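You operate a simulated robot arm through the tools that you are given. There is no shell and no other tool. Be economical: measure what you need, move in short steps, check, and stop when the job is done.

The job below is to be done with a simulated robot arm. You get a single attempt, and the scene is never put back.

JOB
Roll the lint off the shirt, then fold it with the green flap.
Fine: the lint roller goes back where it stood; the flap ends flat, the shirt stays on the board; the striped shirt stays in the basket. Set down upright: lint roller.

Only the result counts: the job must be done as asked and must still hold three seconds after the hand-in. Knocking over, shifting, dropping, spilling or breaking anything else fails it. Flat cloth is picked up by pressing the open fingertips on it (5 to 10 N) and closing them slowly along it; thin cloth reads only 2 to 8 mm in the jaws.

ROBOT AND FRAMES
A 6-joint arm with a two-finger parallel gripper, fixed in place. Base frame: the origin is at the foot of the arm, x ahead of it, y to its left, z up; the work surface is at about z = 820. Lengths are in mm, angles in rad, forces in N, time in s.
With the tool pointing down near the work surface it reaches from about 260 to 680 mm from the base axis. Its first joint turns from -1.152 to 1.152 rad. Payload 2.9 kg.
The tool frame sits at the grasp point between the pads (the TCP): z along the fingers, y along the line on which they close. The tips reach 30 mm beyond it. Largest opening 110 mm; finger width 20, thickness 10; the body of the gripper, 48 by 112 mm, starts 55 mm behind the TCP.
Orientation is that of the tool frame in the base frame, as [roll, pitch, yaw] about the fixed x, y, z axes, in that order (R = Rz(yaw) Ry(pitch) Rx(roll)). With the fingers straight down and closing along the base's y, the tool's x points along the base's -x, its y along +y and its z along -z.

CONTROLS
- The arm moves only by the tool arm_command. Its argument "steps" is a list of rows, each an object (a shift or turn left out is 0, a gripper value left out holds the last) with "dp": the shift along the tool's x, y, z in mm, a list of three; "rotation": the turn, a rotation vector about the tool's x, y, z in rad, a list of three. In form: [{"dp": [tx, ty, tz], "rotation": [ax, ay, az]}, ...]. A call has 1 to 10 rows; each row is the pose to reach, as a shift and turn from the pose commanded when the call began, along the tool's axes at that moment. "jaw" is the gripper command, from -1 (shut) to 1 (fully open), values between in proportion, set as the call begins (left out, the last holds). Rows are played at 5 a second. More than 50 mm and 0.15 rad between two rows, or a gripper value outside its range, and nothing of the call is played. Where a pose cannot be reached the arm comes as near as it can. A force on the tool above 50 N (or 10 N above the force at the start of the call, whichever is more), or a blocked arm, ends the call early, and 0.2 s more pass. The fingers move at their own pace (about 108 mm/s each) and stop on an object; they squeeze with about 27 N. The grip force told is the motor's: it shows also when the fingers shut on nothing. Time passes only in rows, and 0.2 s behind the last, so rows that repeat a pose let the fingers close. The reply holds the time, the measured pose of the TCP, the force on the tool along the base axes, the opening and the grip force, in the units named above and with some noise, with the torque about the TCP (base axes, N m) and any sound that the robot's microphone picked up.
- Cameras (640 x 400 px; columns grow to the right, rows downward): "scene" is fixed at [75.6, 438.5, 1367.3]; the picture's right is [-0.84, -0.54, 0.00], its down [-0.35, 0.53, -0.77] and it looks along [0.42, -0.65, -0.64] (base axes); focal length 376 px, centre (320, 200). "wrist" rides on the gripper at [72, 17, -103] in the tool frame; the picture's right is [-0.23, 0.97, 0.00], its down [-0.76, -0.18, -0.62] and it looks along [-0.61, -0.14, 0.78] (tool axes); focal length 222 px, centre (320, 200). There is no depth. A picture from a camera that has moved, and an enlarged one, comes with that camera's place and axes in the base frame and with its lens. The place of the scene camera against the robot may be out by one fixed shift of up to 25 mm in any direction.
- capture(camera): a new picture of that camera. The clock stands still meanwhile.
- enlarge(camera, box): a new picture of the part [left, top, right, bottom] of that camera's present view, enlarged. The clock stands still meanwhile.
- job_done(): hands the job in; it is judged then, once.

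Work in short steps. Places have to be worked out from the pictures, the camera data and where the tool is seen: move nearer, look again, correct. Check each grasp and each placing, and mend what went wrong. You have 120 turns and 84 pictures in all, those below and enlarged ones among them. Open the gripper and draw the arm clear of the work before you hand the job in, unless the task says otherwise; then end with one line.

The tools are called after "Emit:" as name(argument=value, ...) on one line, values as JSON. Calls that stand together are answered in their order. arm_command: Moves the arm, as the interface text tells. Its arguments: {"type":"object","properties":{"steps":{"type":"array","items":{"type":"object","properties":{"dp":{"type":"array","items":{"type":"number"}},"rotation":{"type":"array","items":{"type":"number"}}}}},"jaw":{"type":"number"}},"required":["steps"]} The other tools are called the same way: capture (camera) takes a picture; enlarge (camera, box) takes an enlarged picture of a part of a camera's view; job_done () hands the job in.

At the start:

```text
time_s: 0.0
eef_pos: [480.3, 146.5, 1117.4]
tcp_rot: [3.141, 0.0, 3.141]
contact_force: [-0.2, -0.7, 0.0]
wrist_torque: [0.02, -0.01, 0.03]
width: 110.0
finger_force: 0.1
```

scene: 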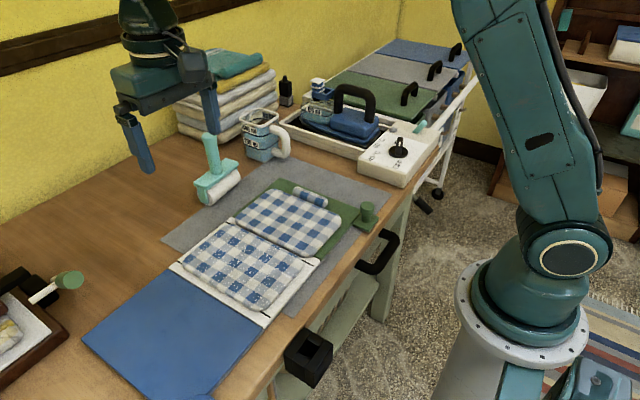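
wrist: 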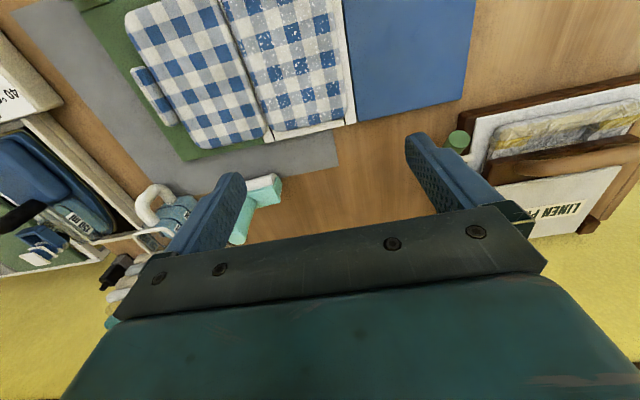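

I start by looking closer at the board, the roller and the surroundings.

Emit:
enlarge(camera="scene", box=[160, 100, 420, 340])

Emit:
enlarge(camera="wrist", box=[80, 0, 480, 250])

```text
1.67 times, centred on (290, 220) of scene
camera zoom: at [75.6, 438.5, 1367.3], right [-0.84, -0.54, 0.0], down [-0.35, 0.53, -0.77], along [0.42, -0.65, -0.64], focal length 626 px, centre (370, 167)
```

zoom: 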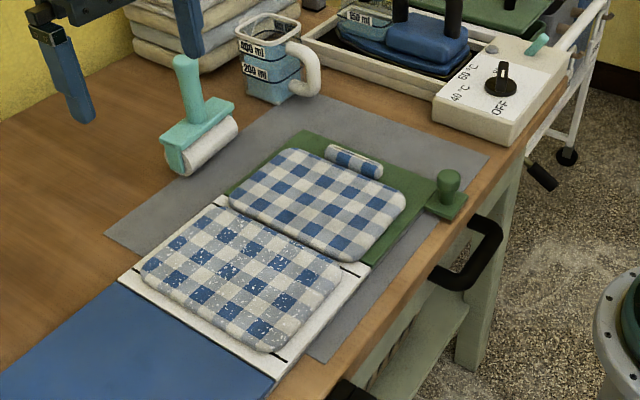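

```text
1.60 times, centred on (280, 125) of wrist
camera zoom: at [407.9, 164.6, 1219.0], right [0.23, 0.97, 0.0], down [0.76, -0.18, 0.62], along [0.61, -0.14, -0.78], focal length 355 px, centre (384, 320)
```

zoom: 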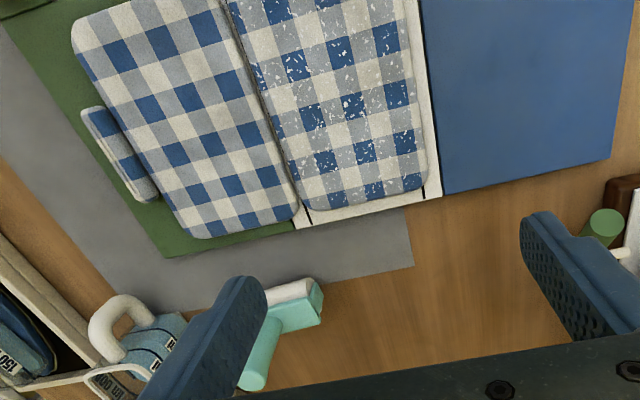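

The roller appears to stand upright near (660,-30) and the green flap hinges along x near y≈32. I move the wrist camera closer to the roller, staying high.

Emit:
arm_command(steps=[{"dp": [-14, -33, 8]}, {"dp": [-28, -66, 16]}, {"dp": [-42, -99, 24]}, {"dp": [-56, -132, 32]}, {"dp": [-70, -165, 40]}, {"dp": [-80, -196, 50]}, {"dp": [-80, -196, 50]}], jaw=1)

Emit:
capture(camera="wrist")

```text
time_s: 1.6
eef_pos: [561.3, -50.9, 1066.2]
tcp_rot: [-3.142, 0.0, -3.141]
contact_force: [-0.2, 0.1, 0.8]
wrist_torque: [0.01, 0.01, 0.0]
width: 109.7
finger_force: 0.2
```

```text
79 pictures are left
camera wrist: at [487.7, -32.2, 1168.5], right [0.23, 0.97, 0.0], down [0.76, -0.18, 0.62], along [0.61, -0.14, -0.78], focal length 222 px, centre (320, 200)
```

wrist: 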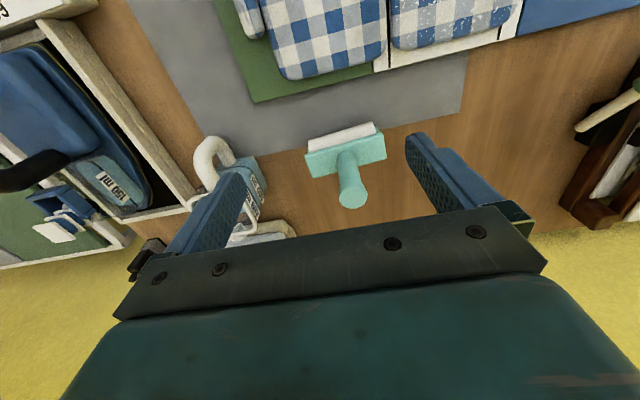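

Triangulating gives the handle's top at about (659,-31,956), with the roller on its -x side. I move above the handle and look again before descending.

Emit:
arm_command(steps=[{"dp": [-33, 7, 15]}, {"dp": [-66, 14, 35]}, {"dp": [-98, 20, 58]}, {"dp": [-98, 20, 58]}], jaw=0.4)

Emit:
capture(camera="wrist")

Emit:
enlarge(camera="scene", box=[120, 60, 320, 220])

```text
time_s: 2.6
eef_pos: [657.9, -31.5, 1009.5]
tcp_rot: [-3.14, -0.003, 3.141]
contact_force: [0.6, -0.4, 0.2]
wrist_torque: [-0.01, 0.03, 0.01]
width: 77.3
finger_force: 0.0
```

```text
78 pictures are left
camera wrist: at [586.1, -13.5, 1111.4], right [0.23, 0.97, 0.0], down [0.76, -0.18, 0.62], along [0.61, -0.14, -0.78], focal length 222 px, centre (320, 200)
```

wrist: 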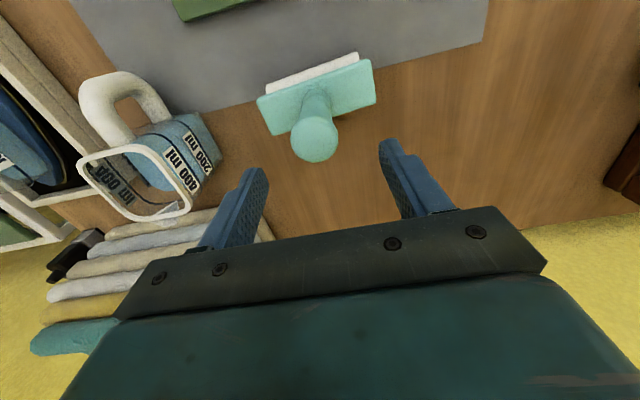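

```text
2.50 times, centred on (220, 140) of scene
camera zoom: at [75.6, 438.5, 1367.3], right [-0.84, -0.54, 0.0], down [-0.35, 0.53, -0.77], along [0.42, -0.65, -0.64], focal length 940 px, centre (570, 350)
```

zoom: 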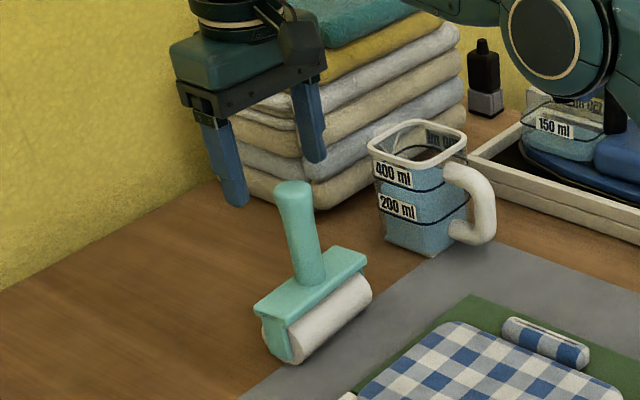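

The handle's top reads about x 652±5, y -32. I descend partway with a small shift to -x and check the alignment.

Emit:
arm_command(steps=[{"dp": [4, -1, 20]}, {"dp": [4, -1, 42]}, {"dp": [4, -1, 42]}])

Emit:
capture(camera="wrist")

Emit:
enlarge(camera="scene", box=[120, 60, 320, 220])

```text
time_s: 3.4
eef_pos: [656.1, -31.3, 967.1]
tcp_rot: [-3.141, 0.0, 3.141]
contact_force: [-0.1, -0.4, -0.2]
wrist_torque: [0.0, -0.03, -0.02]
width: 77.2
finger_force: 0.0
```

```text
76 pictures are left
camera wrist: at [582.9, -12.8, 1069.7], right [0.23, 0.97, 0.0], down [0.76, -0.18, 0.62], along [0.61, -0.14, -0.78], focal length 222 px, centre (320, 200)
```

wrist: 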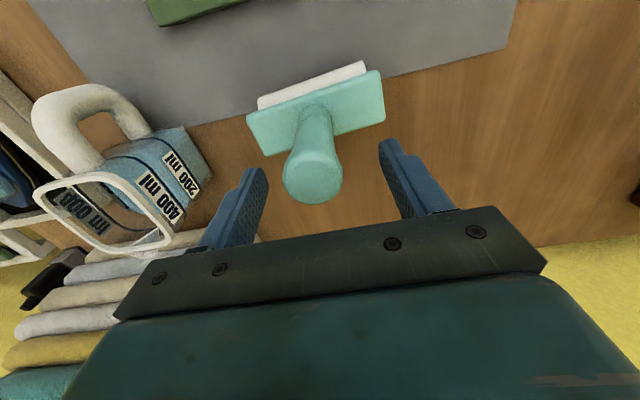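

```text
2.50 times, centred on (220, 140) of scene
camera zoom: at [75.6, 438.5, 1367.3], right [-0.84, -0.54, 0.0], down [-0.35, 0.53, -0.77], along [0.42, -0.65, -0.64], focal length 940 px, centre (570, 350)
```

zoom: 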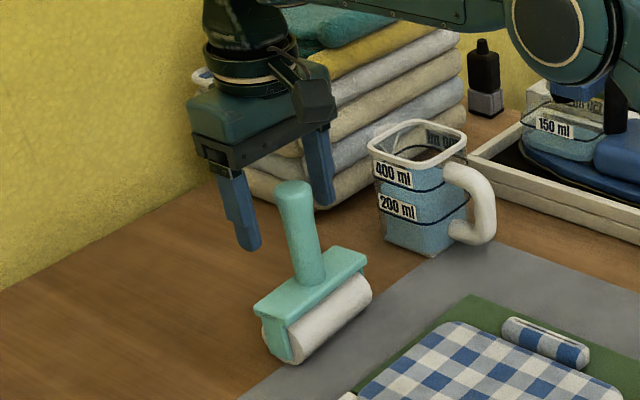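

Newer views triangulate the handle axis to x≈647, y≈-32, top z≈962. I shift to x=647, descend to z≈925 and then look before closing.

Emit:
arm_command(steps=[{"dp": [9, -1, 5]}, {"dp": [9, -1, 25]}, {"dp": [9, -1, 42]}, {"dp": [9, -1, 42]}])

Emit:
capture(camera="wrist")

Emit:
enlarge(camera="scene", box=[160, 100, 260, 220])

```text
time_s: 4.4
eef_pos: [645.2, -31.9, 923.0]
tcp_rot: [-3.141, -0.001, 3.139]
contact_force: [-0.4, -0.7, -0.5]
wrist_torque: [-0.01, -0.02, -0.03]
width: 76.9
finger_force: 0.1
```

```text
74 pictures are left
camera wrist: at [573.0, -13.9, 1026.0], right [0.23, 0.97, 0.0], down [0.76, -0.18, 0.62], along [0.61, -0.14, -0.78], focal length 222 px, centre (320, 200)
```

wrist: 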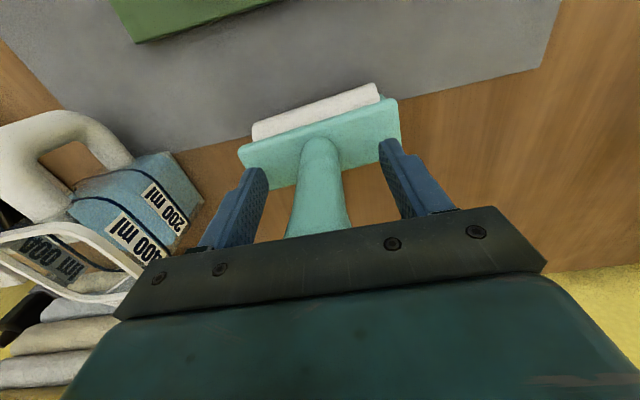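

```text
3.33 times, centred on (210, 160) of scene
camera zoom: at [75.6, 438.5, 1367.3], right [-0.84, -0.54, 0.0], down [-0.35, 0.53, -0.77], along [0.42, -0.65, -0.64], focal length 1253 px, centre (687, 333)
```

zoom: 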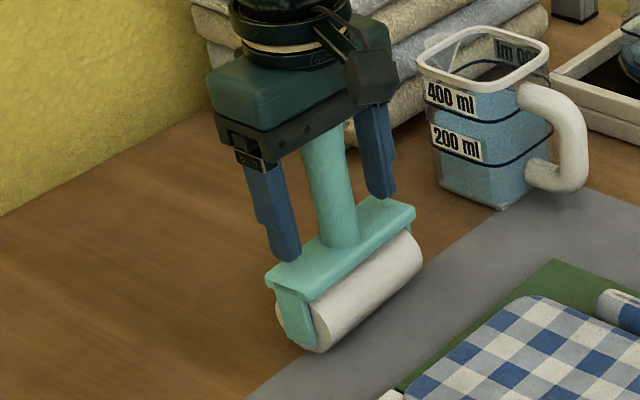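

The handle stands between the fingers, aligned with the fingertip midline. I close on it.

Emit:
arm_command(steps=[{"dp": [0, 0, 0]}, {"dp": [0, 0, 0]}, {"dp": [0, 0, 0]}, {"dp": [0, 0, 0]}], jaw=-1)

Emit:
capture(camera="wrist")

```text
time_s: 5.4
eef_pos: [646.4, -32.0, 923.8]
tcp_rot: [-3.141, -0.001, -3.141]
contact_force: [0.4, -0.9, 0.6]
wrist_torque: [0.0, 0.02, 0.06]
width: 26.0
finger_force: 26.9
```

```text
72 pictures are left
camera wrist: at [573.1, -13.9, 1026.3], right [0.23, 0.97, 0.0], down [0.76, -0.18, 0.62], along [0.61, -0.14, -0.78], focal length 222 px, centre (320, 200)
```

wrist: 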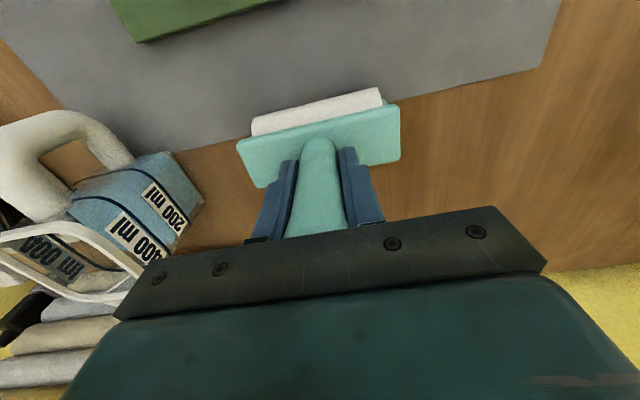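

Grip is firm at 26 mm. I lift 90 mm straight up and draw back toward the shirt's far end.

Emit:
arm_command(steps=[{"dp": [0, 0, -20]}, {"dp": [0, 0, -50]}, {"dp": [0, 0, -90]}, {"dp": [40, 20, -110]}, {"dp": [80, 50, -130]}, {"dp": [120, 70, -130]}, {"dp": [150, 100, -130]}, {"dp": [150, 100, -130]}])

Emit:
capture(camera="wrist")

Emit:
capture(camera="scene")

```text
refused: row 5 steps farther than a row can; nothing moved
```

```text
71 pictures are left
camera wrist: at [573.1, -13.9, 1026.3], right [0.23, 0.97, 0.0], down [0.76, -0.18, 0.62], along [0.61, -0.14, -0.78], focal length 222 px, centre (320, 200)
```

wrist: 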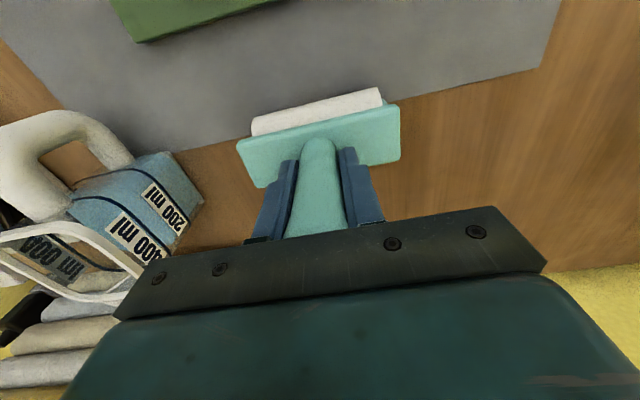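

```text
70 pictures are left
```

scene: 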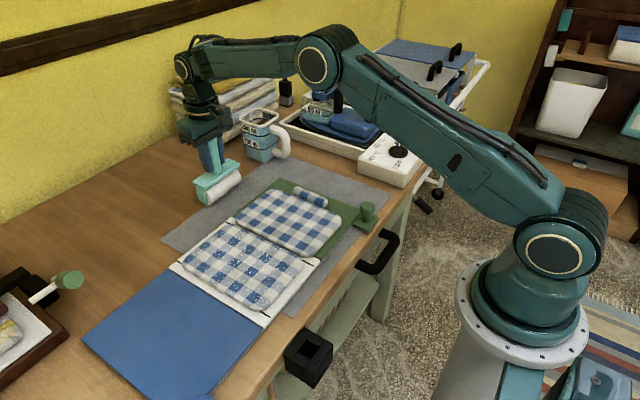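

The call was refused because a row was over 50 mm, and nothing moved. I repeat it with shorter rows.

Emit:
arm_command(steps=[{"dp": [0, 0, -20]}, {"dp": [0, 0, -50]}, {"dp": [0, 0, -90]}, {"dp": [30, 20, -110]}, {"dp": [60, 40, -125]}, {"dp": [90, 60, -130]}, {"dp": [120, 85, -130]}, {"dp": [150, 110, -130]}, {"dp": [150, 110, -130]}])

Emit:
capture(camera="wrist")

Emit:
enlarge(camera="scene", box=[120, 60, 420, 260])

```text
time_s: 7.4
eef_pos: [494.2, 78.4, 1054.9]
tcp_rot: [-3.141, 0.001, -3.14]
contact_force: [-0.2, 0.9, -2.8]
wrist_torque: [-0.01, 0.01, 0.02]
width: 26.1
finger_force: 26.8
```

```text
69 pictures are left
camera wrist: at [422.1, 96.2, 1157.7], right [0.23, 0.97, 0.0], down [0.76, -0.18, 0.62], along [0.61, -0.14, -0.78], focal length 222 px, centre (320, 200)
```

wrist: 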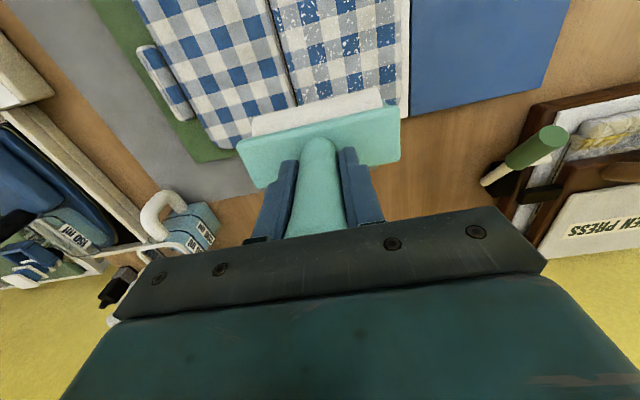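

```text
2.00 times, centred on (270, 160) of scene
camera zoom: at [75.6, 438.5, 1367.3], right [-0.84, -0.54, 0.0], down [-0.35, 0.53, -0.77], along [0.42, -0.65, -0.64], focal length 752 px, centre (420, 280)
```

zoom: 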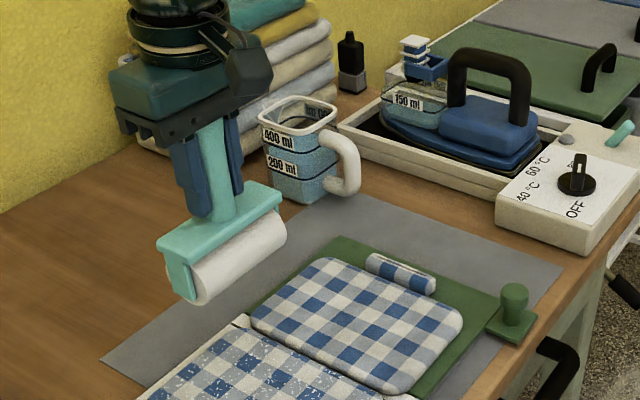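

The held roller hangs level; its cylinder is about 25 mm to the -x side of the TCP, ~100 long along y. The lint half spans about x 350–540, y 48–183, so I'll make overlapping passes centred at y≈93 and y≈138. First I go above the far end.

Emit:
arm_command(steps=[{"dp": [-20, 8, 20]}, {"dp": [-40, 15, 45]}, {"dp": [-53, 15, 75]}, {"dp": [-53, 15, 90]}, {"dp": [-53, 15, 90]}])

Emit:
capture(camera="wrist")

Emit:
enlarge(camera="scene", box=[140, 120, 400, 340])

```text
time_s: 8.6
eef_pos: [548.4, 94.5, 963.2]
tcp_rot: [3.141, -0.001, -3.14]
contact_force: [0.0, 0.1, -3.1]
wrist_torque: [-0.01, 0.02, -0.01]
width: 26.0
finger_force: 27.8
```

```text
67 pictures are left
camera wrist: at [476.0, 112.0, 1066.2], right [0.23, 0.97, 0.0], down [0.76, -0.18, 0.62], along [0.61, -0.14, -0.78], focal length 222 px, centre (320, 200)
```

wrist: 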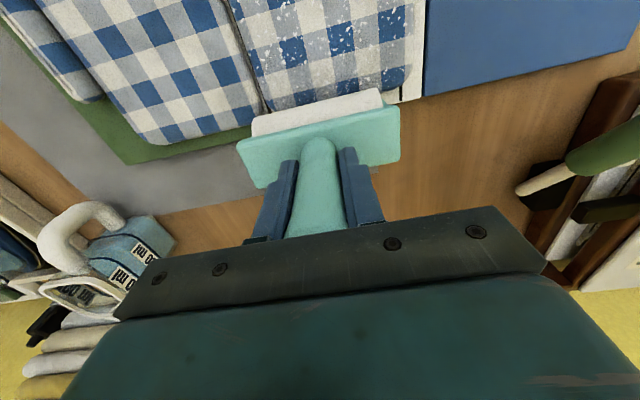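

```text
1.82 times, centred on (270, 230) of scene
camera zoom: at [75.7, 438.5, 1367.3], right [-0.84, -0.54, 0.0], down [-0.35, 0.53, -0.77], along [0.42, -0.65, -0.64], focal length 684 px, centre (411, 146)
```

zoom: 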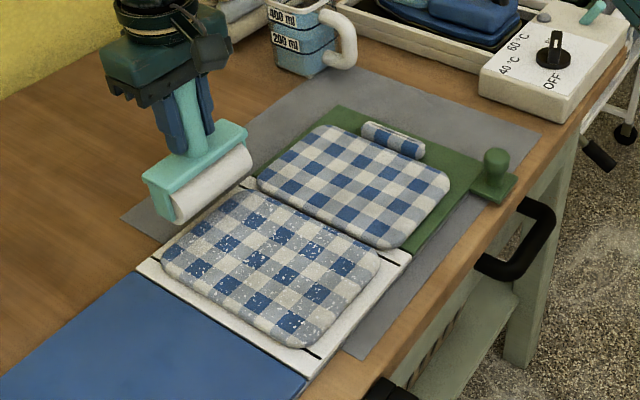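

The roller is right above the shirt's far edge. I lower in small steps, watching the force.

Emit:
arm_command(steps=[{"dp": [5, 0, 6]}, {"dp": [5, 0, 12]}, {"dp": [5, 0, 16]}])

```text
time_s: 9.4
eef_pos: [542.8, 94.4, 949.9]
tcp_rot: [3.141, 0.003, 3.14]
contact_force: [-3.5, -0.2, 10.8]
wrist_torque: [-0.3, 0.57, -0.02]
width: 25.9
finger_force: 26.9
```

Contact at z≈950 with about 14 N, a bit much. I back off 2 mm and look.

Emit:
arm_command(steps=[{"dp": [0, 0, -2]}, {"dp": [0, 0, -2]}])

Emit:
capture(camera="wrist")

Emit:
enlarge(camera="scene", box=[140, 140, 340, 300])

```text
time_s: 10.0
eef_pos: [543.2, 92.4, 949.9]
tcp_rot: [3.141, 0.0, 3.141]
contact_force: [1.7, 1.0, 0.4]
wrist_torque: [0.02, -0.06, 0.03]
width: 25.8
finger_force: 26.6
```

```text
65 pictures are left
camera wrist: at [471.0, 111.7, 1052.1], right [0.23, 0.97, 0.0], down [0.76, -0.18, 0.62], along [0.61, -0.14, -0.78], focal length 222 px, centre (320, 200)
```

wrist: 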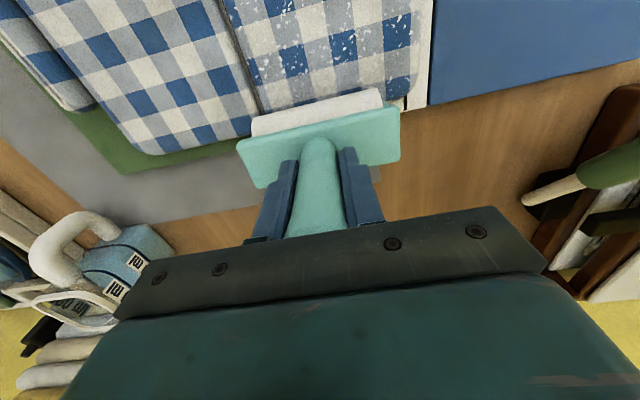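

```text
2.50 times, centred on (240, 220) of scene
camera zoom: at [75.6, 438.5, 1367.3], right [-0.84, -0.54, 0.0], down [-0.35, 0.53, -0.77], along [0.42, -0.65, -0.64], focal length 940 px, centre (520, 150)
```

zoom: 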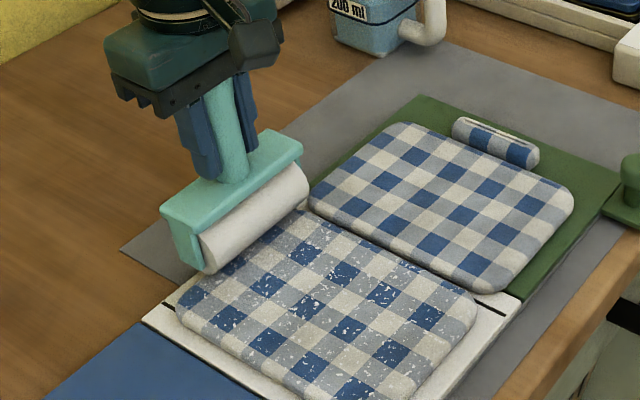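

The roller rests on the far edge with ~3 N net. I roll first slightly outward to the edge, then back toward the base.

Emit:
arm_command(steps=[{"dp": [-10, 0, 0.5]}, {"dp": [-15, 0, 0.5]}, {"dp": [0, 0, 0.7]}, {"dp": [18, 0, 0.7]}, {"dp": [36, 0, 0.7]}, {"dp": [54, 0, 0.7]}, {"dp": [54, 0, 0.7]}])

Emit:
capture(camera="wrist")

Emit:
enlarge(camera="scene", box=[140, 140, 340, 340])

```text
time_s: 11.6
eef_pos: [489.2, 93.5, 949.9]
tcp_rot: [3.14, 0.001, 3.141]
contact_force: [1.1, -0.1, -1.7]
wrist_torque: [0.03, -0.12, -0.03]
width: 26.1
finger_force: 26.7
```

```text
63 pictures are left
camera wrist: at [416.7, 111.4, 1052.2], right [0.23, 0.97, 0.0], down [0.76, -0.18, 0.62], along [0.61, -0.14, -0.78], focal length 222 px, centre (320, 200)
```

wrist: 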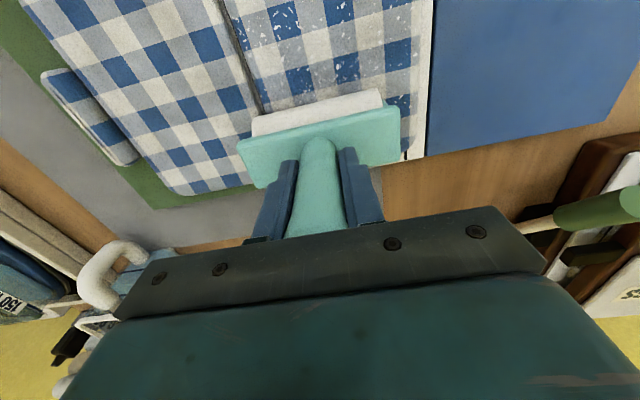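

```text
2.00 times, centred on (240, 240) of scene
camera zoom: at [75.6, 438.5, 1367.3], right [-0.84, -0.54, 0.0], down [-0.35, 0.53, -0.77], along [0.42, -0.65, -0.64], focal length 752 px, centre (480, 120)
```

zoom: 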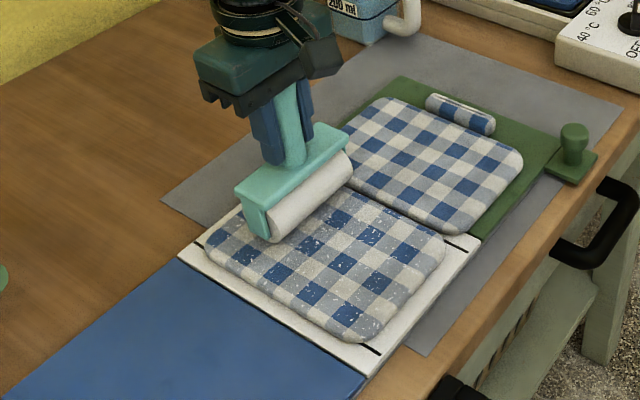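

Contact is light here (~1.5 N). I press 1.5 mm more and roll on to the near edge.

Emit:
arm_command(steps=[{"dp": [0, 0, 1.5]}, {"dp": [16, 0, 1.5]}, {"dp": [32, 0, 1.5]}, {"dp": [48, 0, 1.5]}, {"dp": [64, 0, 1.5]}, {"dp": [80, 0, 1.5]}, {"dp": [80, 0, 1.5]}])

Emit:
capture(camera="wrist")

Emit:
enlarge(camera="scene", box=[140, 140, 340, 340])

```text
time_s: 13.2
eef_pos: [408.3, 92.5, 950.6]
tcp_rot: [-3.141, -0.002, 3.141]
contact_force: [3.7, -0.7, 10.3]
wrist_torque: [-0.07, -0.28, 0.0]
width: 26.0
finger_force: 27.5
```

```text
61 pictures are left
camera wrist: at [336.1, 111.6, 1052.0], right [0.23, 0.97, 0.0], down [0.76, -0.18, 0.62], along [0.61, -0.14, -0.78], focal length 222 px, centre (320, 200)
```

wrist: 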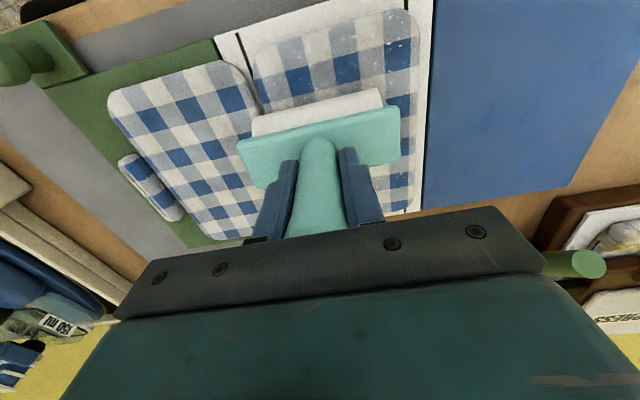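

```text
2.00 times, centred on (240, 240) of scene
camera zoom: at [75.6, 438.5, 1367.4], right [-0.84, -0.54, 0.0], down [-0.35, 0.53, -0.77], along [0.42, -0.65, -0.64], focal length 752 px, centre (480, 120)
```

zoom: 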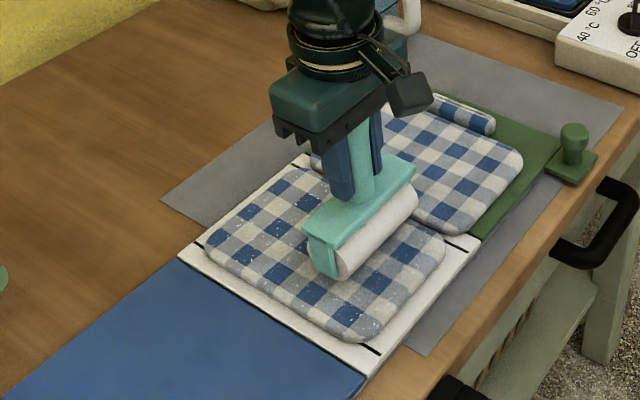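

Lint is coming off along the pass (force ~13 N, so I ease 1 mm). I continue the last ~42 mm to the near edge.

Emit:
arm_command(steps=[{"dp": [14, 0, -0.7]}, {"dp": [28, 0, -0.7]}, {"dp": [42, 0, -0.7]}, {"dp": [42, 0, -0.7]}])

Emit:
enlarge(camera="scene", box=[140, 140, 340, 340])

```text
time_s: 14.2
eef_pos: [365.8, 93.2, 949.1]
tcp_rot: [3.14, 0.004, -3.14]
contact_force: [8.0, -1.6, 20.2]
wrist_torque: [-0.5, -0.47, 0.22]
width: 26.1
finger_force: 26.6
```

```text
2.00 times, centred on (240, 240) of scene
camera zoom: at [75.6, 438.4, 1367.4], right [-0.84, -0.54, 0.0], down [-0.35, 0.53, -0.77], along [0.42, -0.65, -0.64], focal length 752 px, centre (480, 120)
```

zoom: 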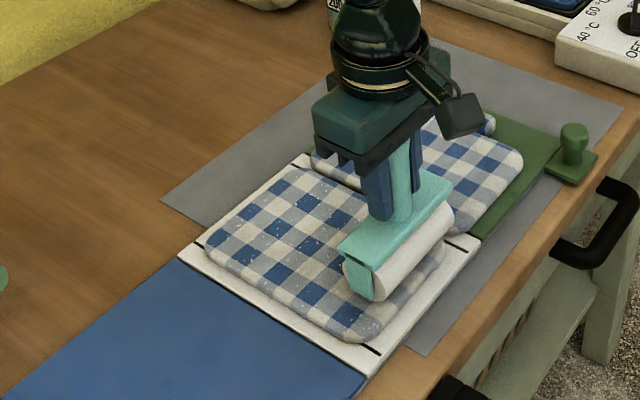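

Force rose to ~23 N, so I lift off, shift 45 mm to +y and come down more gently for the return pass.

Emit:
arm_command(steps=[{"dp": [0, 0, -8]}, {"dp": [0, 0, -20]}, {"dp": [0, 22, -20]}, {"dp": [0, 45, -20]}, {"dp": [0, 45, -10]}, {"dp": [0, 45, -5]}, {"dp": [0, 45, -3.5]}, {"dp": [0, 45, -3.5]}])

Emit:
capture(camera="wrist")

Emit:
enlarge(camera="scene", box=[140, 140, 340, 340])

```text
time_s: 16.0
eef_pos: [366.6, 138.9, 953.5]
tcp_rot: [-3.14, 0.001, 3.141]
contact_force: [-0.5, -0.2, -2.8]
wrist_torque: [0.0, -0.01, -0.02]
width: 25.9
finger_force: 26.7
```

```text
58 pictures are left
camera wrist: at [294.9, 157.1, 1054.8], right [0.23, 0.97, 0.0], down [0.76, -0.18, 0.62], along [0.61, -0.14, -0.78], focal length 222 px, centre (320, 200)
```

wrist: 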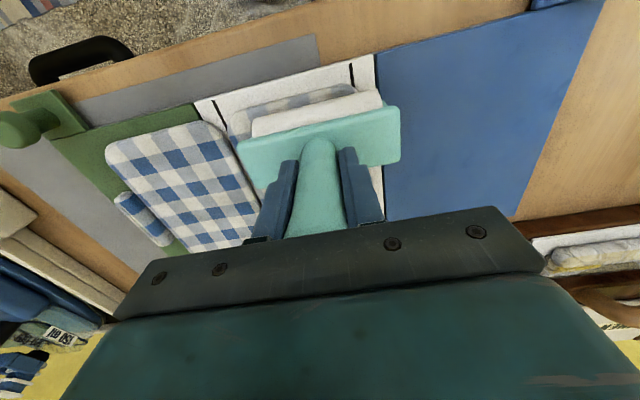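

```text
2.00 times, centred on (240, 240) of scene
camera zoom: at [75.6, 438.5, 1367.3], right [-0.84, -0.54, 0.0], down [-0.35, 0.53, -0.77], along [0.42, -0.65, -0.64], focal length 752 px, centre (480, 120)
```

zoom: 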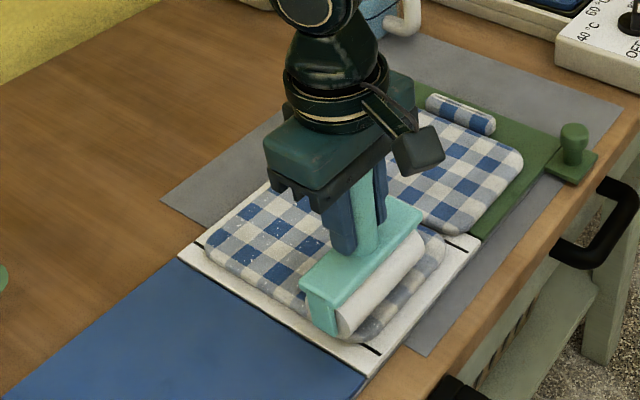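

Just above the cloth now. I lower 3.5 mm, roll a bit to the near edge and then outward along the pass.

Emit:
arm_command(steps=[{"dp": [0, 0, 3]}, {"dp": [8, 0, 3.5]}, {"dp": [0, 0, 3.5]}, {"dp": [-16, 0, 3.5]}, {"dp": [-32, 0, 3.5]}, {"dp": [-32, 0, 3.5]}])

```text
time_s: 17.4
eef_pos: [398.5, 139.4, 948.4]
tcp_rot: [-3.139, 0.001, -3.141]
contact_force: [-5.8, -0.4, 16.6]
wrist_torque: [-0.14, 0.49, -0.08]
width: 26.2
finger_force: 26.8
```

Force is a bit high (~19 N); I ease 1.5 mm and continue rolling toward the far edge.

Emit:
arm_command(steps=[{"dp": [0, 0, -1.5]}, {"dp": [-16, 0, -1.5]}, {"dp": [-32, 0, -1.5]}, {"dp": [-48, 0, -1.5]}, {"dp": [-64, 0, -1.5]}, {"dp": [-80, 0, -1.5]}, {"dp": [-80, 0, -1.5]}])

Emit:
enlarge(camera="scene", box=[140, 140, 340, 340])

```text
time_s: 19.0
eef_pos: [479.1, 139.1, 949.4]
tcp_rot: [3.141, 0.001, 3.14]
contact_force: [0.7, 0.9, -2.7]
wrist_torque: [0.04, -0.04, -0.03]
width: 26.2
finger_force: 27.3
```

```text
2.00 times, centred on (240, 240) of scene
camera zoom: at [75.7, 438.5, 1367.3], right [-0.84, -0.54, 0.0], down [-0.35, 0.53, -0.77], along [0.42, -0.65, -0.64], focal length 752 px, centre (480, 120)
```

zoom: 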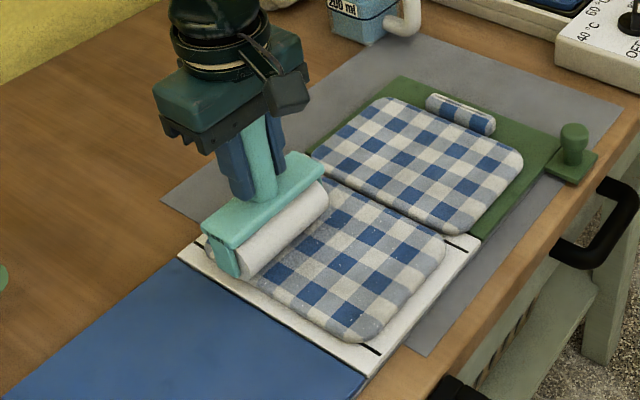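

The contact got lost here, so I roll back over the last stretch at 1.5 mm lower, then out past the far edge.

Emit:
arm_command(steps=[{"dp": [20, 0, 0.5]}, {"dp": [40, 0, 0.5]}, {"dp": [20, 0, 1.3]}, {"dp": [0, 0, 1.8]}, {"dp": [-16, 0, 1.8]}, {"dp": [-32, 0, 1.8]}, {"dp": [-48, 0, 1.8]}, {"dp": [-64, 0, 1.8]}, {"dp": [-75, 0, 1.8]}, {"dp": [-75, 0, 1.8]}])

Emit:
capture(camera="wrist")

Emit:
enlarge(camera="scene", box=[140, 140, 340, 340])

```text
time_s: 21.2
eef_pos: [553.5, 138.9, 947.7]
tcp_rot: [-3.14, -0.001, -3.141]
contact_force: [-8.1, 0.6, 19.3]
wrist_torque: [-0.31, 1.12, -0.11]
width: 26.1
finger_force: 26.9
```

```text
55 pictures are left
camera wrist: at [481.9, 157.2, 1051.0], right [0.23, 0.97, 0.0], down [0.76, -0.18, 0.62], along [0.61, -0.14, -0.78], focal length 222 px, centre (320, 200)
```

wrist: 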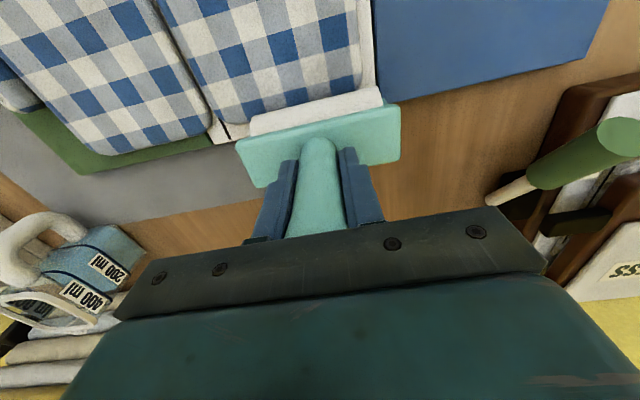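

```text
2.00 times, centred on (240, 240) of scene
camera zoom: at [75.1, 438.4, 1367.4], right [-0.84, -0.54, 0.0], down [-0.34, 0.53, -0.77], along [0.42, -0.65, -0.64], focal length 752 px, centre (480, 120)
```

zoom: 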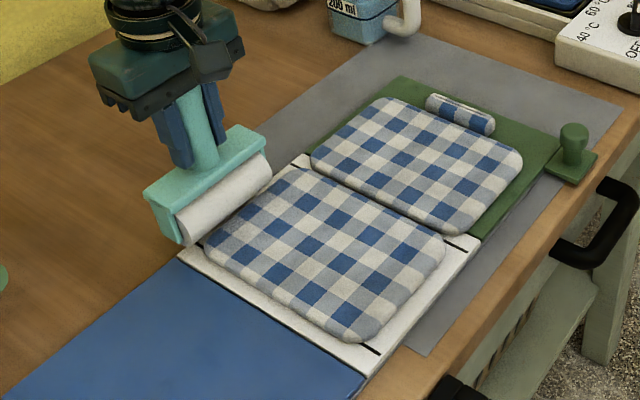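

The lint looks gone. I lift off straight up, keeping the pose, and check the cloth closely.

Emit:
arm_command(steps=[{"dp": [0, 0, -10]}, {"dp": [0, 0, -40]}, {"dp": [0, 0, -80]}, {"dp": [0, 0, -100]}, {"dp": [0, 0, -100]}])

Emit:
enlarge(camera="scene", box=[200, 170, 340, 320])

Emit:
capture(camera="wrist")

```text
time_s: 22.4
eef_pos: [554.2, 138.2, 1049.5]
tcp_rot: [3.14, -0.001, 3.141]
contact_force: [-0.5, -0.7, -2.3]
wrist_torque: [0.01, 0.0, -0.03]
width: 26.0
finger_force: 27.0
```

```text
2.67 times, centred on (270, 245) of scene
camera zoom: at [75.7, 438.5, 1367.3], right [-0.84, -0.54, 0.0], down [-0.35, 0.53, -0.77], along [0.42, -0.65, -0.64], focal length 1002 px, centre (453, 80)
```

zoom: 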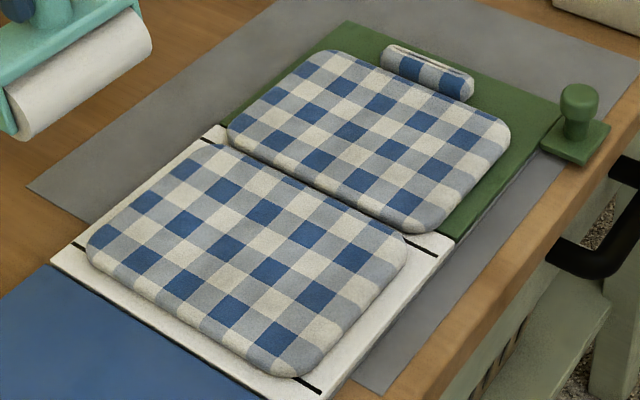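

```text
52 pictures are left
camera wrist: at [481.2, 156.7, 1151.9], right [0.23, 0.97, 0.0], down [0.76, -0.18, 0.62], along [0.61, -0.14, -0.78], focal length 222 px, centre (320, 200)
```

wrist: 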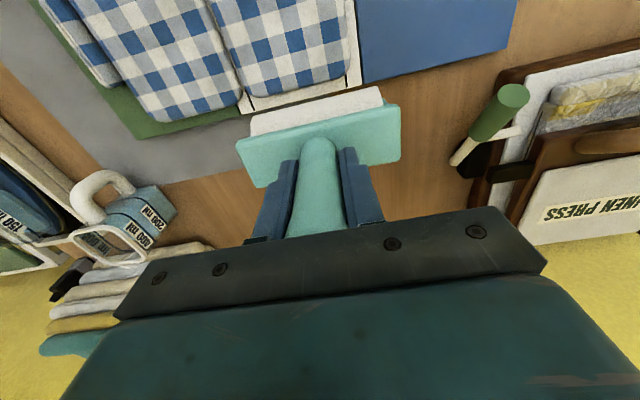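

No lint is left and the roller hasn't slipped in the grip. I carry it back above its old place (646,-32).

Emit:
arm_command(steps=[{"dp": [-20, -36, 0]}, {"dp": [-40, -72, 0]}, {"dp": [-60, -108, 0]}, {"dp": [-80, -145, 0]}, {"dp": [-92.4, -170.2, 15]}, {"dp": [-92.4, -170.2, 50]}, {"dp": [-92.4, -170.2, 90]}, {"dp": [-92.4, -170.2, 105]}, {"dp": [-92.4, -170.2, 105]}])

Emit:
capture(camera="wrist")

```text
time_s: 24.4
eef_pos: [646.8, -30.8, 942.9]
tcp_rot: [-3.141, -0.001, 3.141]
contact_force: [-0.6, -0.4, -2.3]
wrist_torque: [-0.03, -0.04, 0.02]
width: 25.9
finger_force: 26.6
```

```text
51 pictures are left
camera wrist: at [574.3, -13.7, 1045.1], right [0.23, 0.97, 0.0], down [0.76, -0.18, 0.62], along [0.61, -0.14, -0.78], focal length 222 px, centre (320, 200)
```

wrist: 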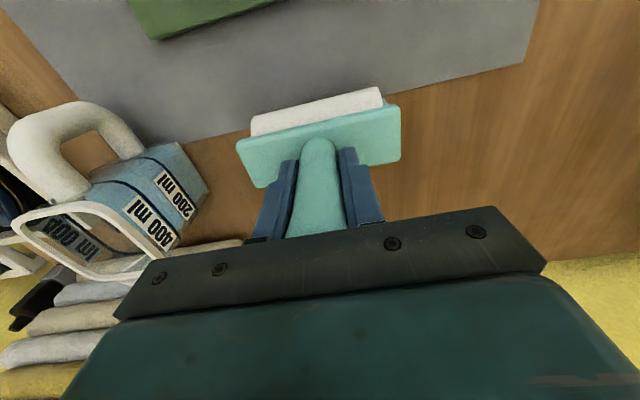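

Over the old place, 19 mm high. I lower gently until the table carries it.

Emit:
arm_command(steps=[{"dp": [0, -0.5, 10]}, {"dp": [0, -0.5, 16]}, {"dp": [0, -0.5, 18]}, {"dp": [0, -0.5, 18]}])

```text
time_s: 25.4
eef_pos: [645.7, -32.6, 924.9]
tcp_rot: [-3.141, 0.0, -3.141]
contact_force: [0.6, -0.7, -3.0]
wrist_torque: [0.0, -0.05, -0.03]
width: 25.9
finger_force: 27.2
```

Emit:
arm_command(steps=[{"dp": [0, 0, 1]}, {"dp": [0, 0, 1.7]}, {"dp": [0, 0, 1.7]}])

```text
time_s: 26.2
eef_pos: [645.8, -32.2, 923.4]
tcp_rot: [3.14, 0.001, -3.141]
contact_force: [-0.1, -0.7, -2.2]
wrist_torque: [0.01, 0.01, 0.02]
width: 25.9
finger_force: 27.1
```

Still hanging in the grip; about a millimetre more.

Emit:
arm_command(steps=[{"dp": [0, 0, 0.8]}, {"dp": [0, 0, 1.4]}, {"dp": [0, 0, 1.4]}])

Emit:
enlarge(camera="scene", box=[160, 100, 260, 220])

```text
time_s: 27.0
eef_pos: [648.0, -32.2, 922.5]
tcp_rot: [-3.139, 0.002, 3.141]
contact_force: [-3.4, -1.2, 6.6]
wrist_torque: [-0.01, 0.19, -0.02]
width: 25.9
finger_force: 26.9
```

```text
3.33 times, centred on (210, 160) of scene
camera zoom: at [75.4, 438.5, 1367.4], right [-0.84, -0.54, 0.0], down [-0.35, 0.53, -0.77], along [0.42, -0.65, -0.64], focal length 1253 px, centre (687, 333)
```

zoom: 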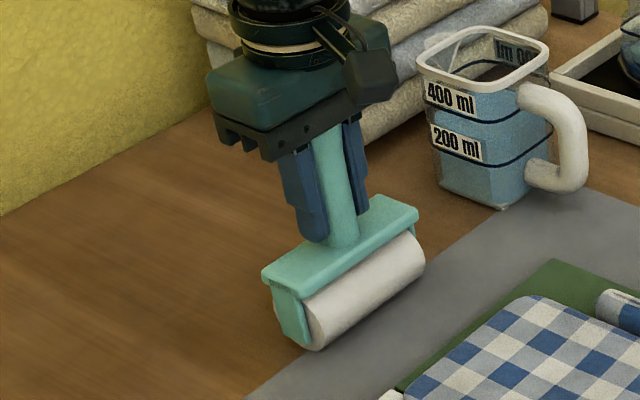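

It now rests on the table, upright, at its old spot. I relieve the press by 0.8 mm, then open.

Emit:
arm_command(steps=[{"dp": [0, 0, -0.8]}, {"dp": [0, 0, -0.8]}])

Emit:
arm_command(steps=[{"dp": [0, 0, 0]}, {"dp": [0, 0, 0]}, {"dp": [0, 0, 0]}], jaw=0.4)

Emit:
enlarge(camera="scene", box=[160, 100, 260, 220])

```text
time_s: 27.6
eef_pos: [647.9, -31.9, 923.7]
tcp_rot: [-3.141, 0.0, -3.141]
contact_force: [0.3, -0.6, 0.3]
wrist_torque: [0.0, -0.07, -0.05]
width: 26.1
finger_force: 27.0
```

```text
time_s: 28.4
eef_pos: [647.9, -31.0, 923.3]
tcp_rot: [3.141, 0.0, 3.142]
contact_force: [0.3, 0.5, 0.8]
wrist_torque: [0.04, -0.02, -0.02]
width: 77.1
finger_force: 0.0
```

```text
3.33 times, centred on (210, 160) of scene
camera zoom: at [75.6, 438.5, 1367.3], right [-0.84, -0.54, 0.0], down [-0.35, 0.53, -0.77], along [0.42, -0.65, -0.64], focal length 1253 px, centre (687, 333)
```

zoom: 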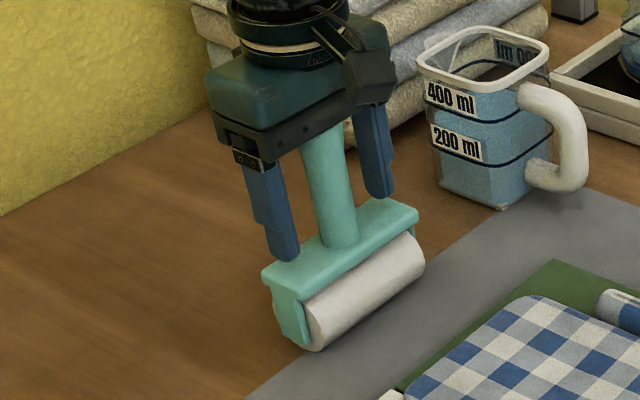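

The roller stands in its original spot. I rise straight up clear of the handle, then retreat toward the flap's knob while starting to turn the tool about its axis.

Emit:
arm_command(steps=[{"dp": [0, 0, -20]}, {"dp": [0, 0, -60]}, {"dp": [0, 0, -100]}, {"dp": [0, 0, -125]}, {"dp": [40, 0, -125], "rotation": [0, 0, -0.14]}, {"dp": [80, -5, -125], "rotation": [0, 0, -0.28]}, {"dp": [120, -15, -125], "rotation": [0, 0, -0.42]}, {"dp": [160, -25, -125], "rotation": [0, 0, -0.56]}, {"dp": [200, -35, -125], "rotation": [0, 0, -0.7]}, {"dp": [200, -35, -125], "rotation": [0, 0, -0.7]}])

Emit:
capture(camera="scene")

```text
time_s: 30.6
eef_pos: [445.3, -65.7, 1049.5]
tcp_rot: [3.141, 0.0, -2.44]
contact_force: [0.8, -0.4, -0.7]
wrist_torque: [0.01, -0.03, 0.0]
width: 76.8
finger_force: 0.1
```

```text
48 pictures are left
```

scene: 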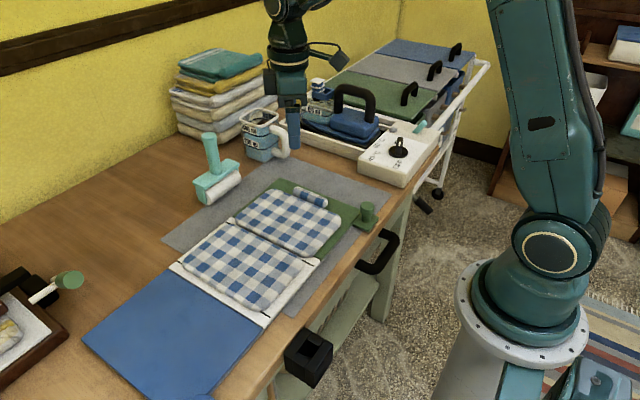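

I continue the turn to 90° and move to near (318,-150,1010), so the wrist camera looks at the knob along +y.

Emit:
arm_command(steps=[{"dp": [22, 3, 0], "rotation": [0, 0, -0.145]}, {"dp": [44, 6, 5], "rotation": [0, 0, -0.29]}, {"dp": [66, 9, 10], "rotation": [0, 0, -0.435]}, {"dp": [90, 12, 20], "rotation": [0, 0, -0.58]}, {"dp": [120, 15, 30], "rotation": [0, 0, -0.725]}, {"dp": [151, 18, 40], "rotation": [0, 0, -0.87]}, {"dp": [151, 18, 40], "rotation": [0, 0, -0.87]}])

Emit:
capture(camera="wrist")

Emit:
enlarge(camera="scene", box=[300, 150, 420, 280])

```text
time_s: 32.2
eef_pos: [318.1, -150.0, 1008.4]
tcp_rot: [3.141, -0.002, -1.571]
contact_force: [0.6, 0.3, -0.3]
wrist_torque: [0.0, 0.0, -0.02]
width: 77.0
finger_force: 0.0
```

```text
47 pictures are left
camera wrist: at [301.4, -221.4, 1110.9], right [-0.97, 0.23, 0.0], down [0.18, 0.76, 0.62], along [0.14, 0.61, -0.78], focal length 222 px, centre (320, 200)
```

wrist: 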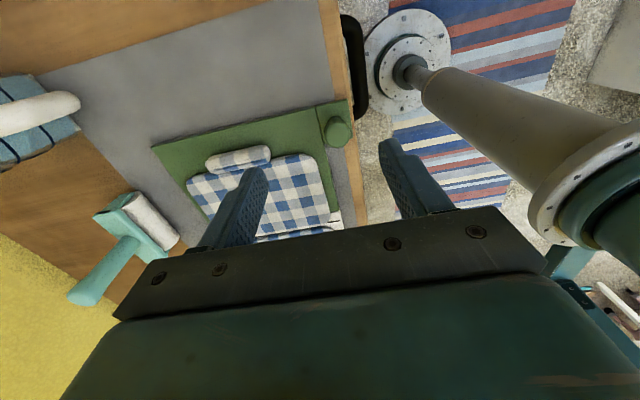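

```text
3.08 times, centred on (360, 215) of scene
camera zoom: at [75.6, 438.5, 1367.3], right [-0.84, -0.54, 0.0], down [-0.35, 0.53, -0.77], along [0.42, -0.65, -0.64], focal length 1157 px, centre (197, 154)
```

zoom: 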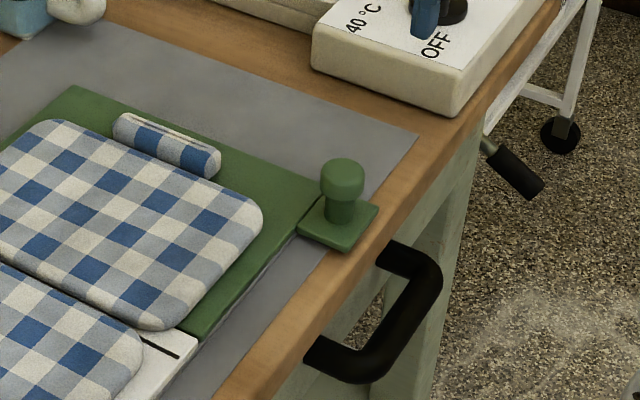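

The knob is at about (301,-118) with its head around z 850–865, its tab reaching x≈284–322 beside the flap. I move above it with the jaws closing along x.

Emit:
arm_command(steps=[{"dp": [-16, 8, 20]}, {"dp": [-32, 16, 45]}, {"dp": [-32, 16, 78]}, {"dp": [-32, 16, 78]}], jaw=-0.1)

Emit:
capture(camera="wrist")

Emit:
enlarge(camera="scene", box=[300, 130, 440, 280])

```text
time_s: 33.2
eef_pos: [303.7, -117.4, 929.7]
tcp_rot: [-3.141, 0.0, -1.57]
contact_force: [-0.4, 0.3, 0.2]
wrist_torque: [-0.03, 0.0, -0.02]
width: 49.4
finger_force: 0.1
```

```text
45 pictures are left
camera wrist: at [285.9, -189.2, 1033.4], right [-0.97, 0.23, 0.0], down [0.18, 0.76, 0.62], along [0.14, 0.61, -0.78], focal length 222 px, centre (320, 200)
```

wrist: 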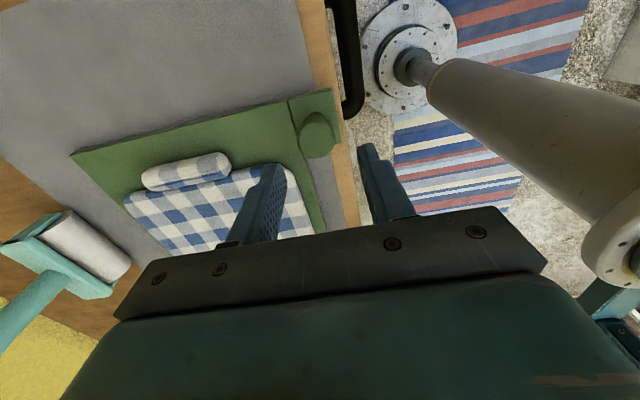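

```text
2.67 times, centred on (370, 205) of scene
camera zoom: at [75.6, 438.5, 1367.3], right [-0.84, -0.54, 0.0], down [-0.35, 0.53, -0.77], along [0.42, -0.65, -0.64], focal length 1002 px, centre (187, 187)
```

zoom: 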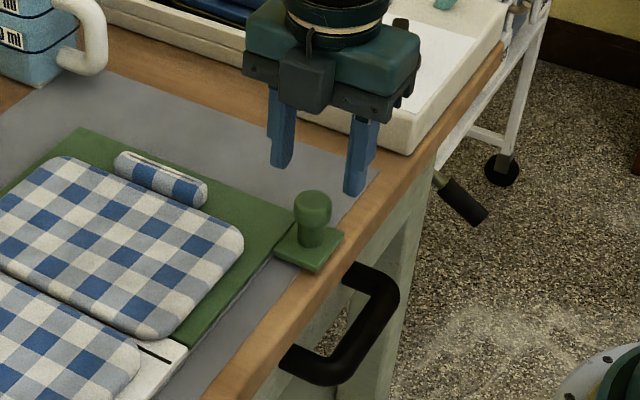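

I need a sharper reading of the knob's y, so I enlarge the wrist view.

Emit:
enlarge(camera="wrist", box=[240, 70, 400, 170])

```text
4.00 times, centred on (320, 120) of wrist
camera zoom: at [285.9, -189.2, 1033.4], right [-0.97, 0.23, 0.0], down [0.18, 0.76, 0.62], along [0.14, 0.61, -0.78], focal length 888 px, centre (320, 520)
```

zoom: 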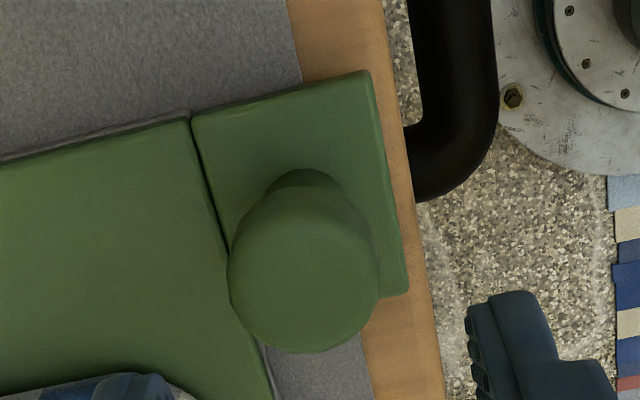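

The knob centre is (304.5,-121), head ~30 mm wide, top z≈867. I descend to TCP z≈873 so the tips straddle the head, staying above the tab.

Emit:
arm_command(steps=[{"dp": [3.6, -0.8, 20]}, {"dp": [3.6, -0.8, 40]}, {"dp": [3.6, -0.8, 50]}, {"dp": [3.6, -0.8, 57]}, {"dp": [3.6, -0.8, 57]}])

Emit:
enlarge(camera="scene", box=[300, 130, 440, 280])

Emit:
enlarge(camera="wrist", box=[200, 70, 440, 220])

```text
time_s: 34.4
eef_pos: [304.4, -122.2, 873.9]
tcp_rot: [3.141, 0.001, -1.572]
contact_force: [-1.0, -0.3, 0.4]
wrist_torque: [-0.03, 0.01, -0.01]
width: 49.4
finger_force: 0.1
```

```text
2.67 times, centred on (370, 205) of scene
camera zoom: at [75.6, 438.5, 1367.3], right [-0.84, -0.54, 0.0], down [-0.35, 0.53, -0.77], along [0.42, -0.65, -0.64], focal length 1002 px, centre (187, 187)
```

zoom: 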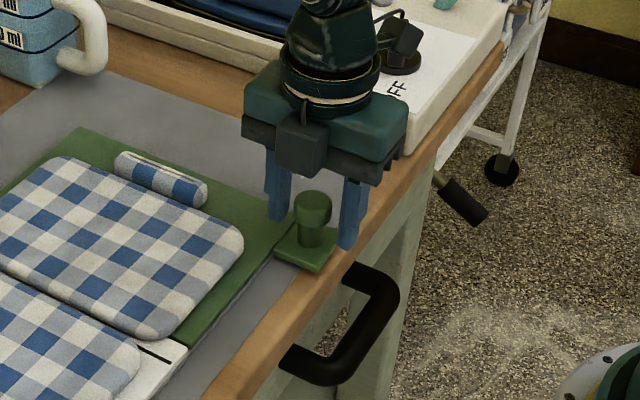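

```text
2.67 times, centred on (320, 145) of wrist
camera zoom: at [287.0, -193.1, 976.1], right [-0.97, 0.23, 0.0], down [0.18, 0.76, 0.62], along [0.14, 0.61, -0.78], focal length 592 px, centre (320, 347)
```

zoom: 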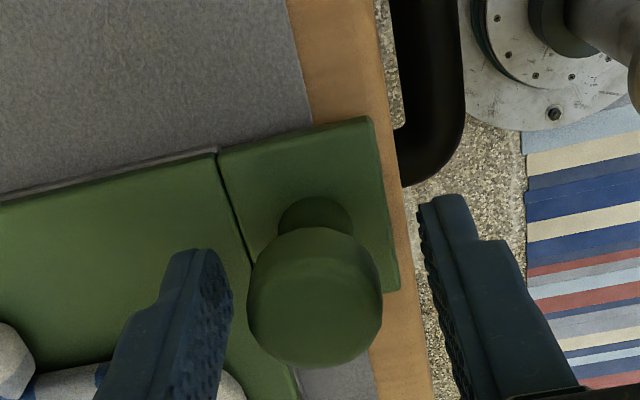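

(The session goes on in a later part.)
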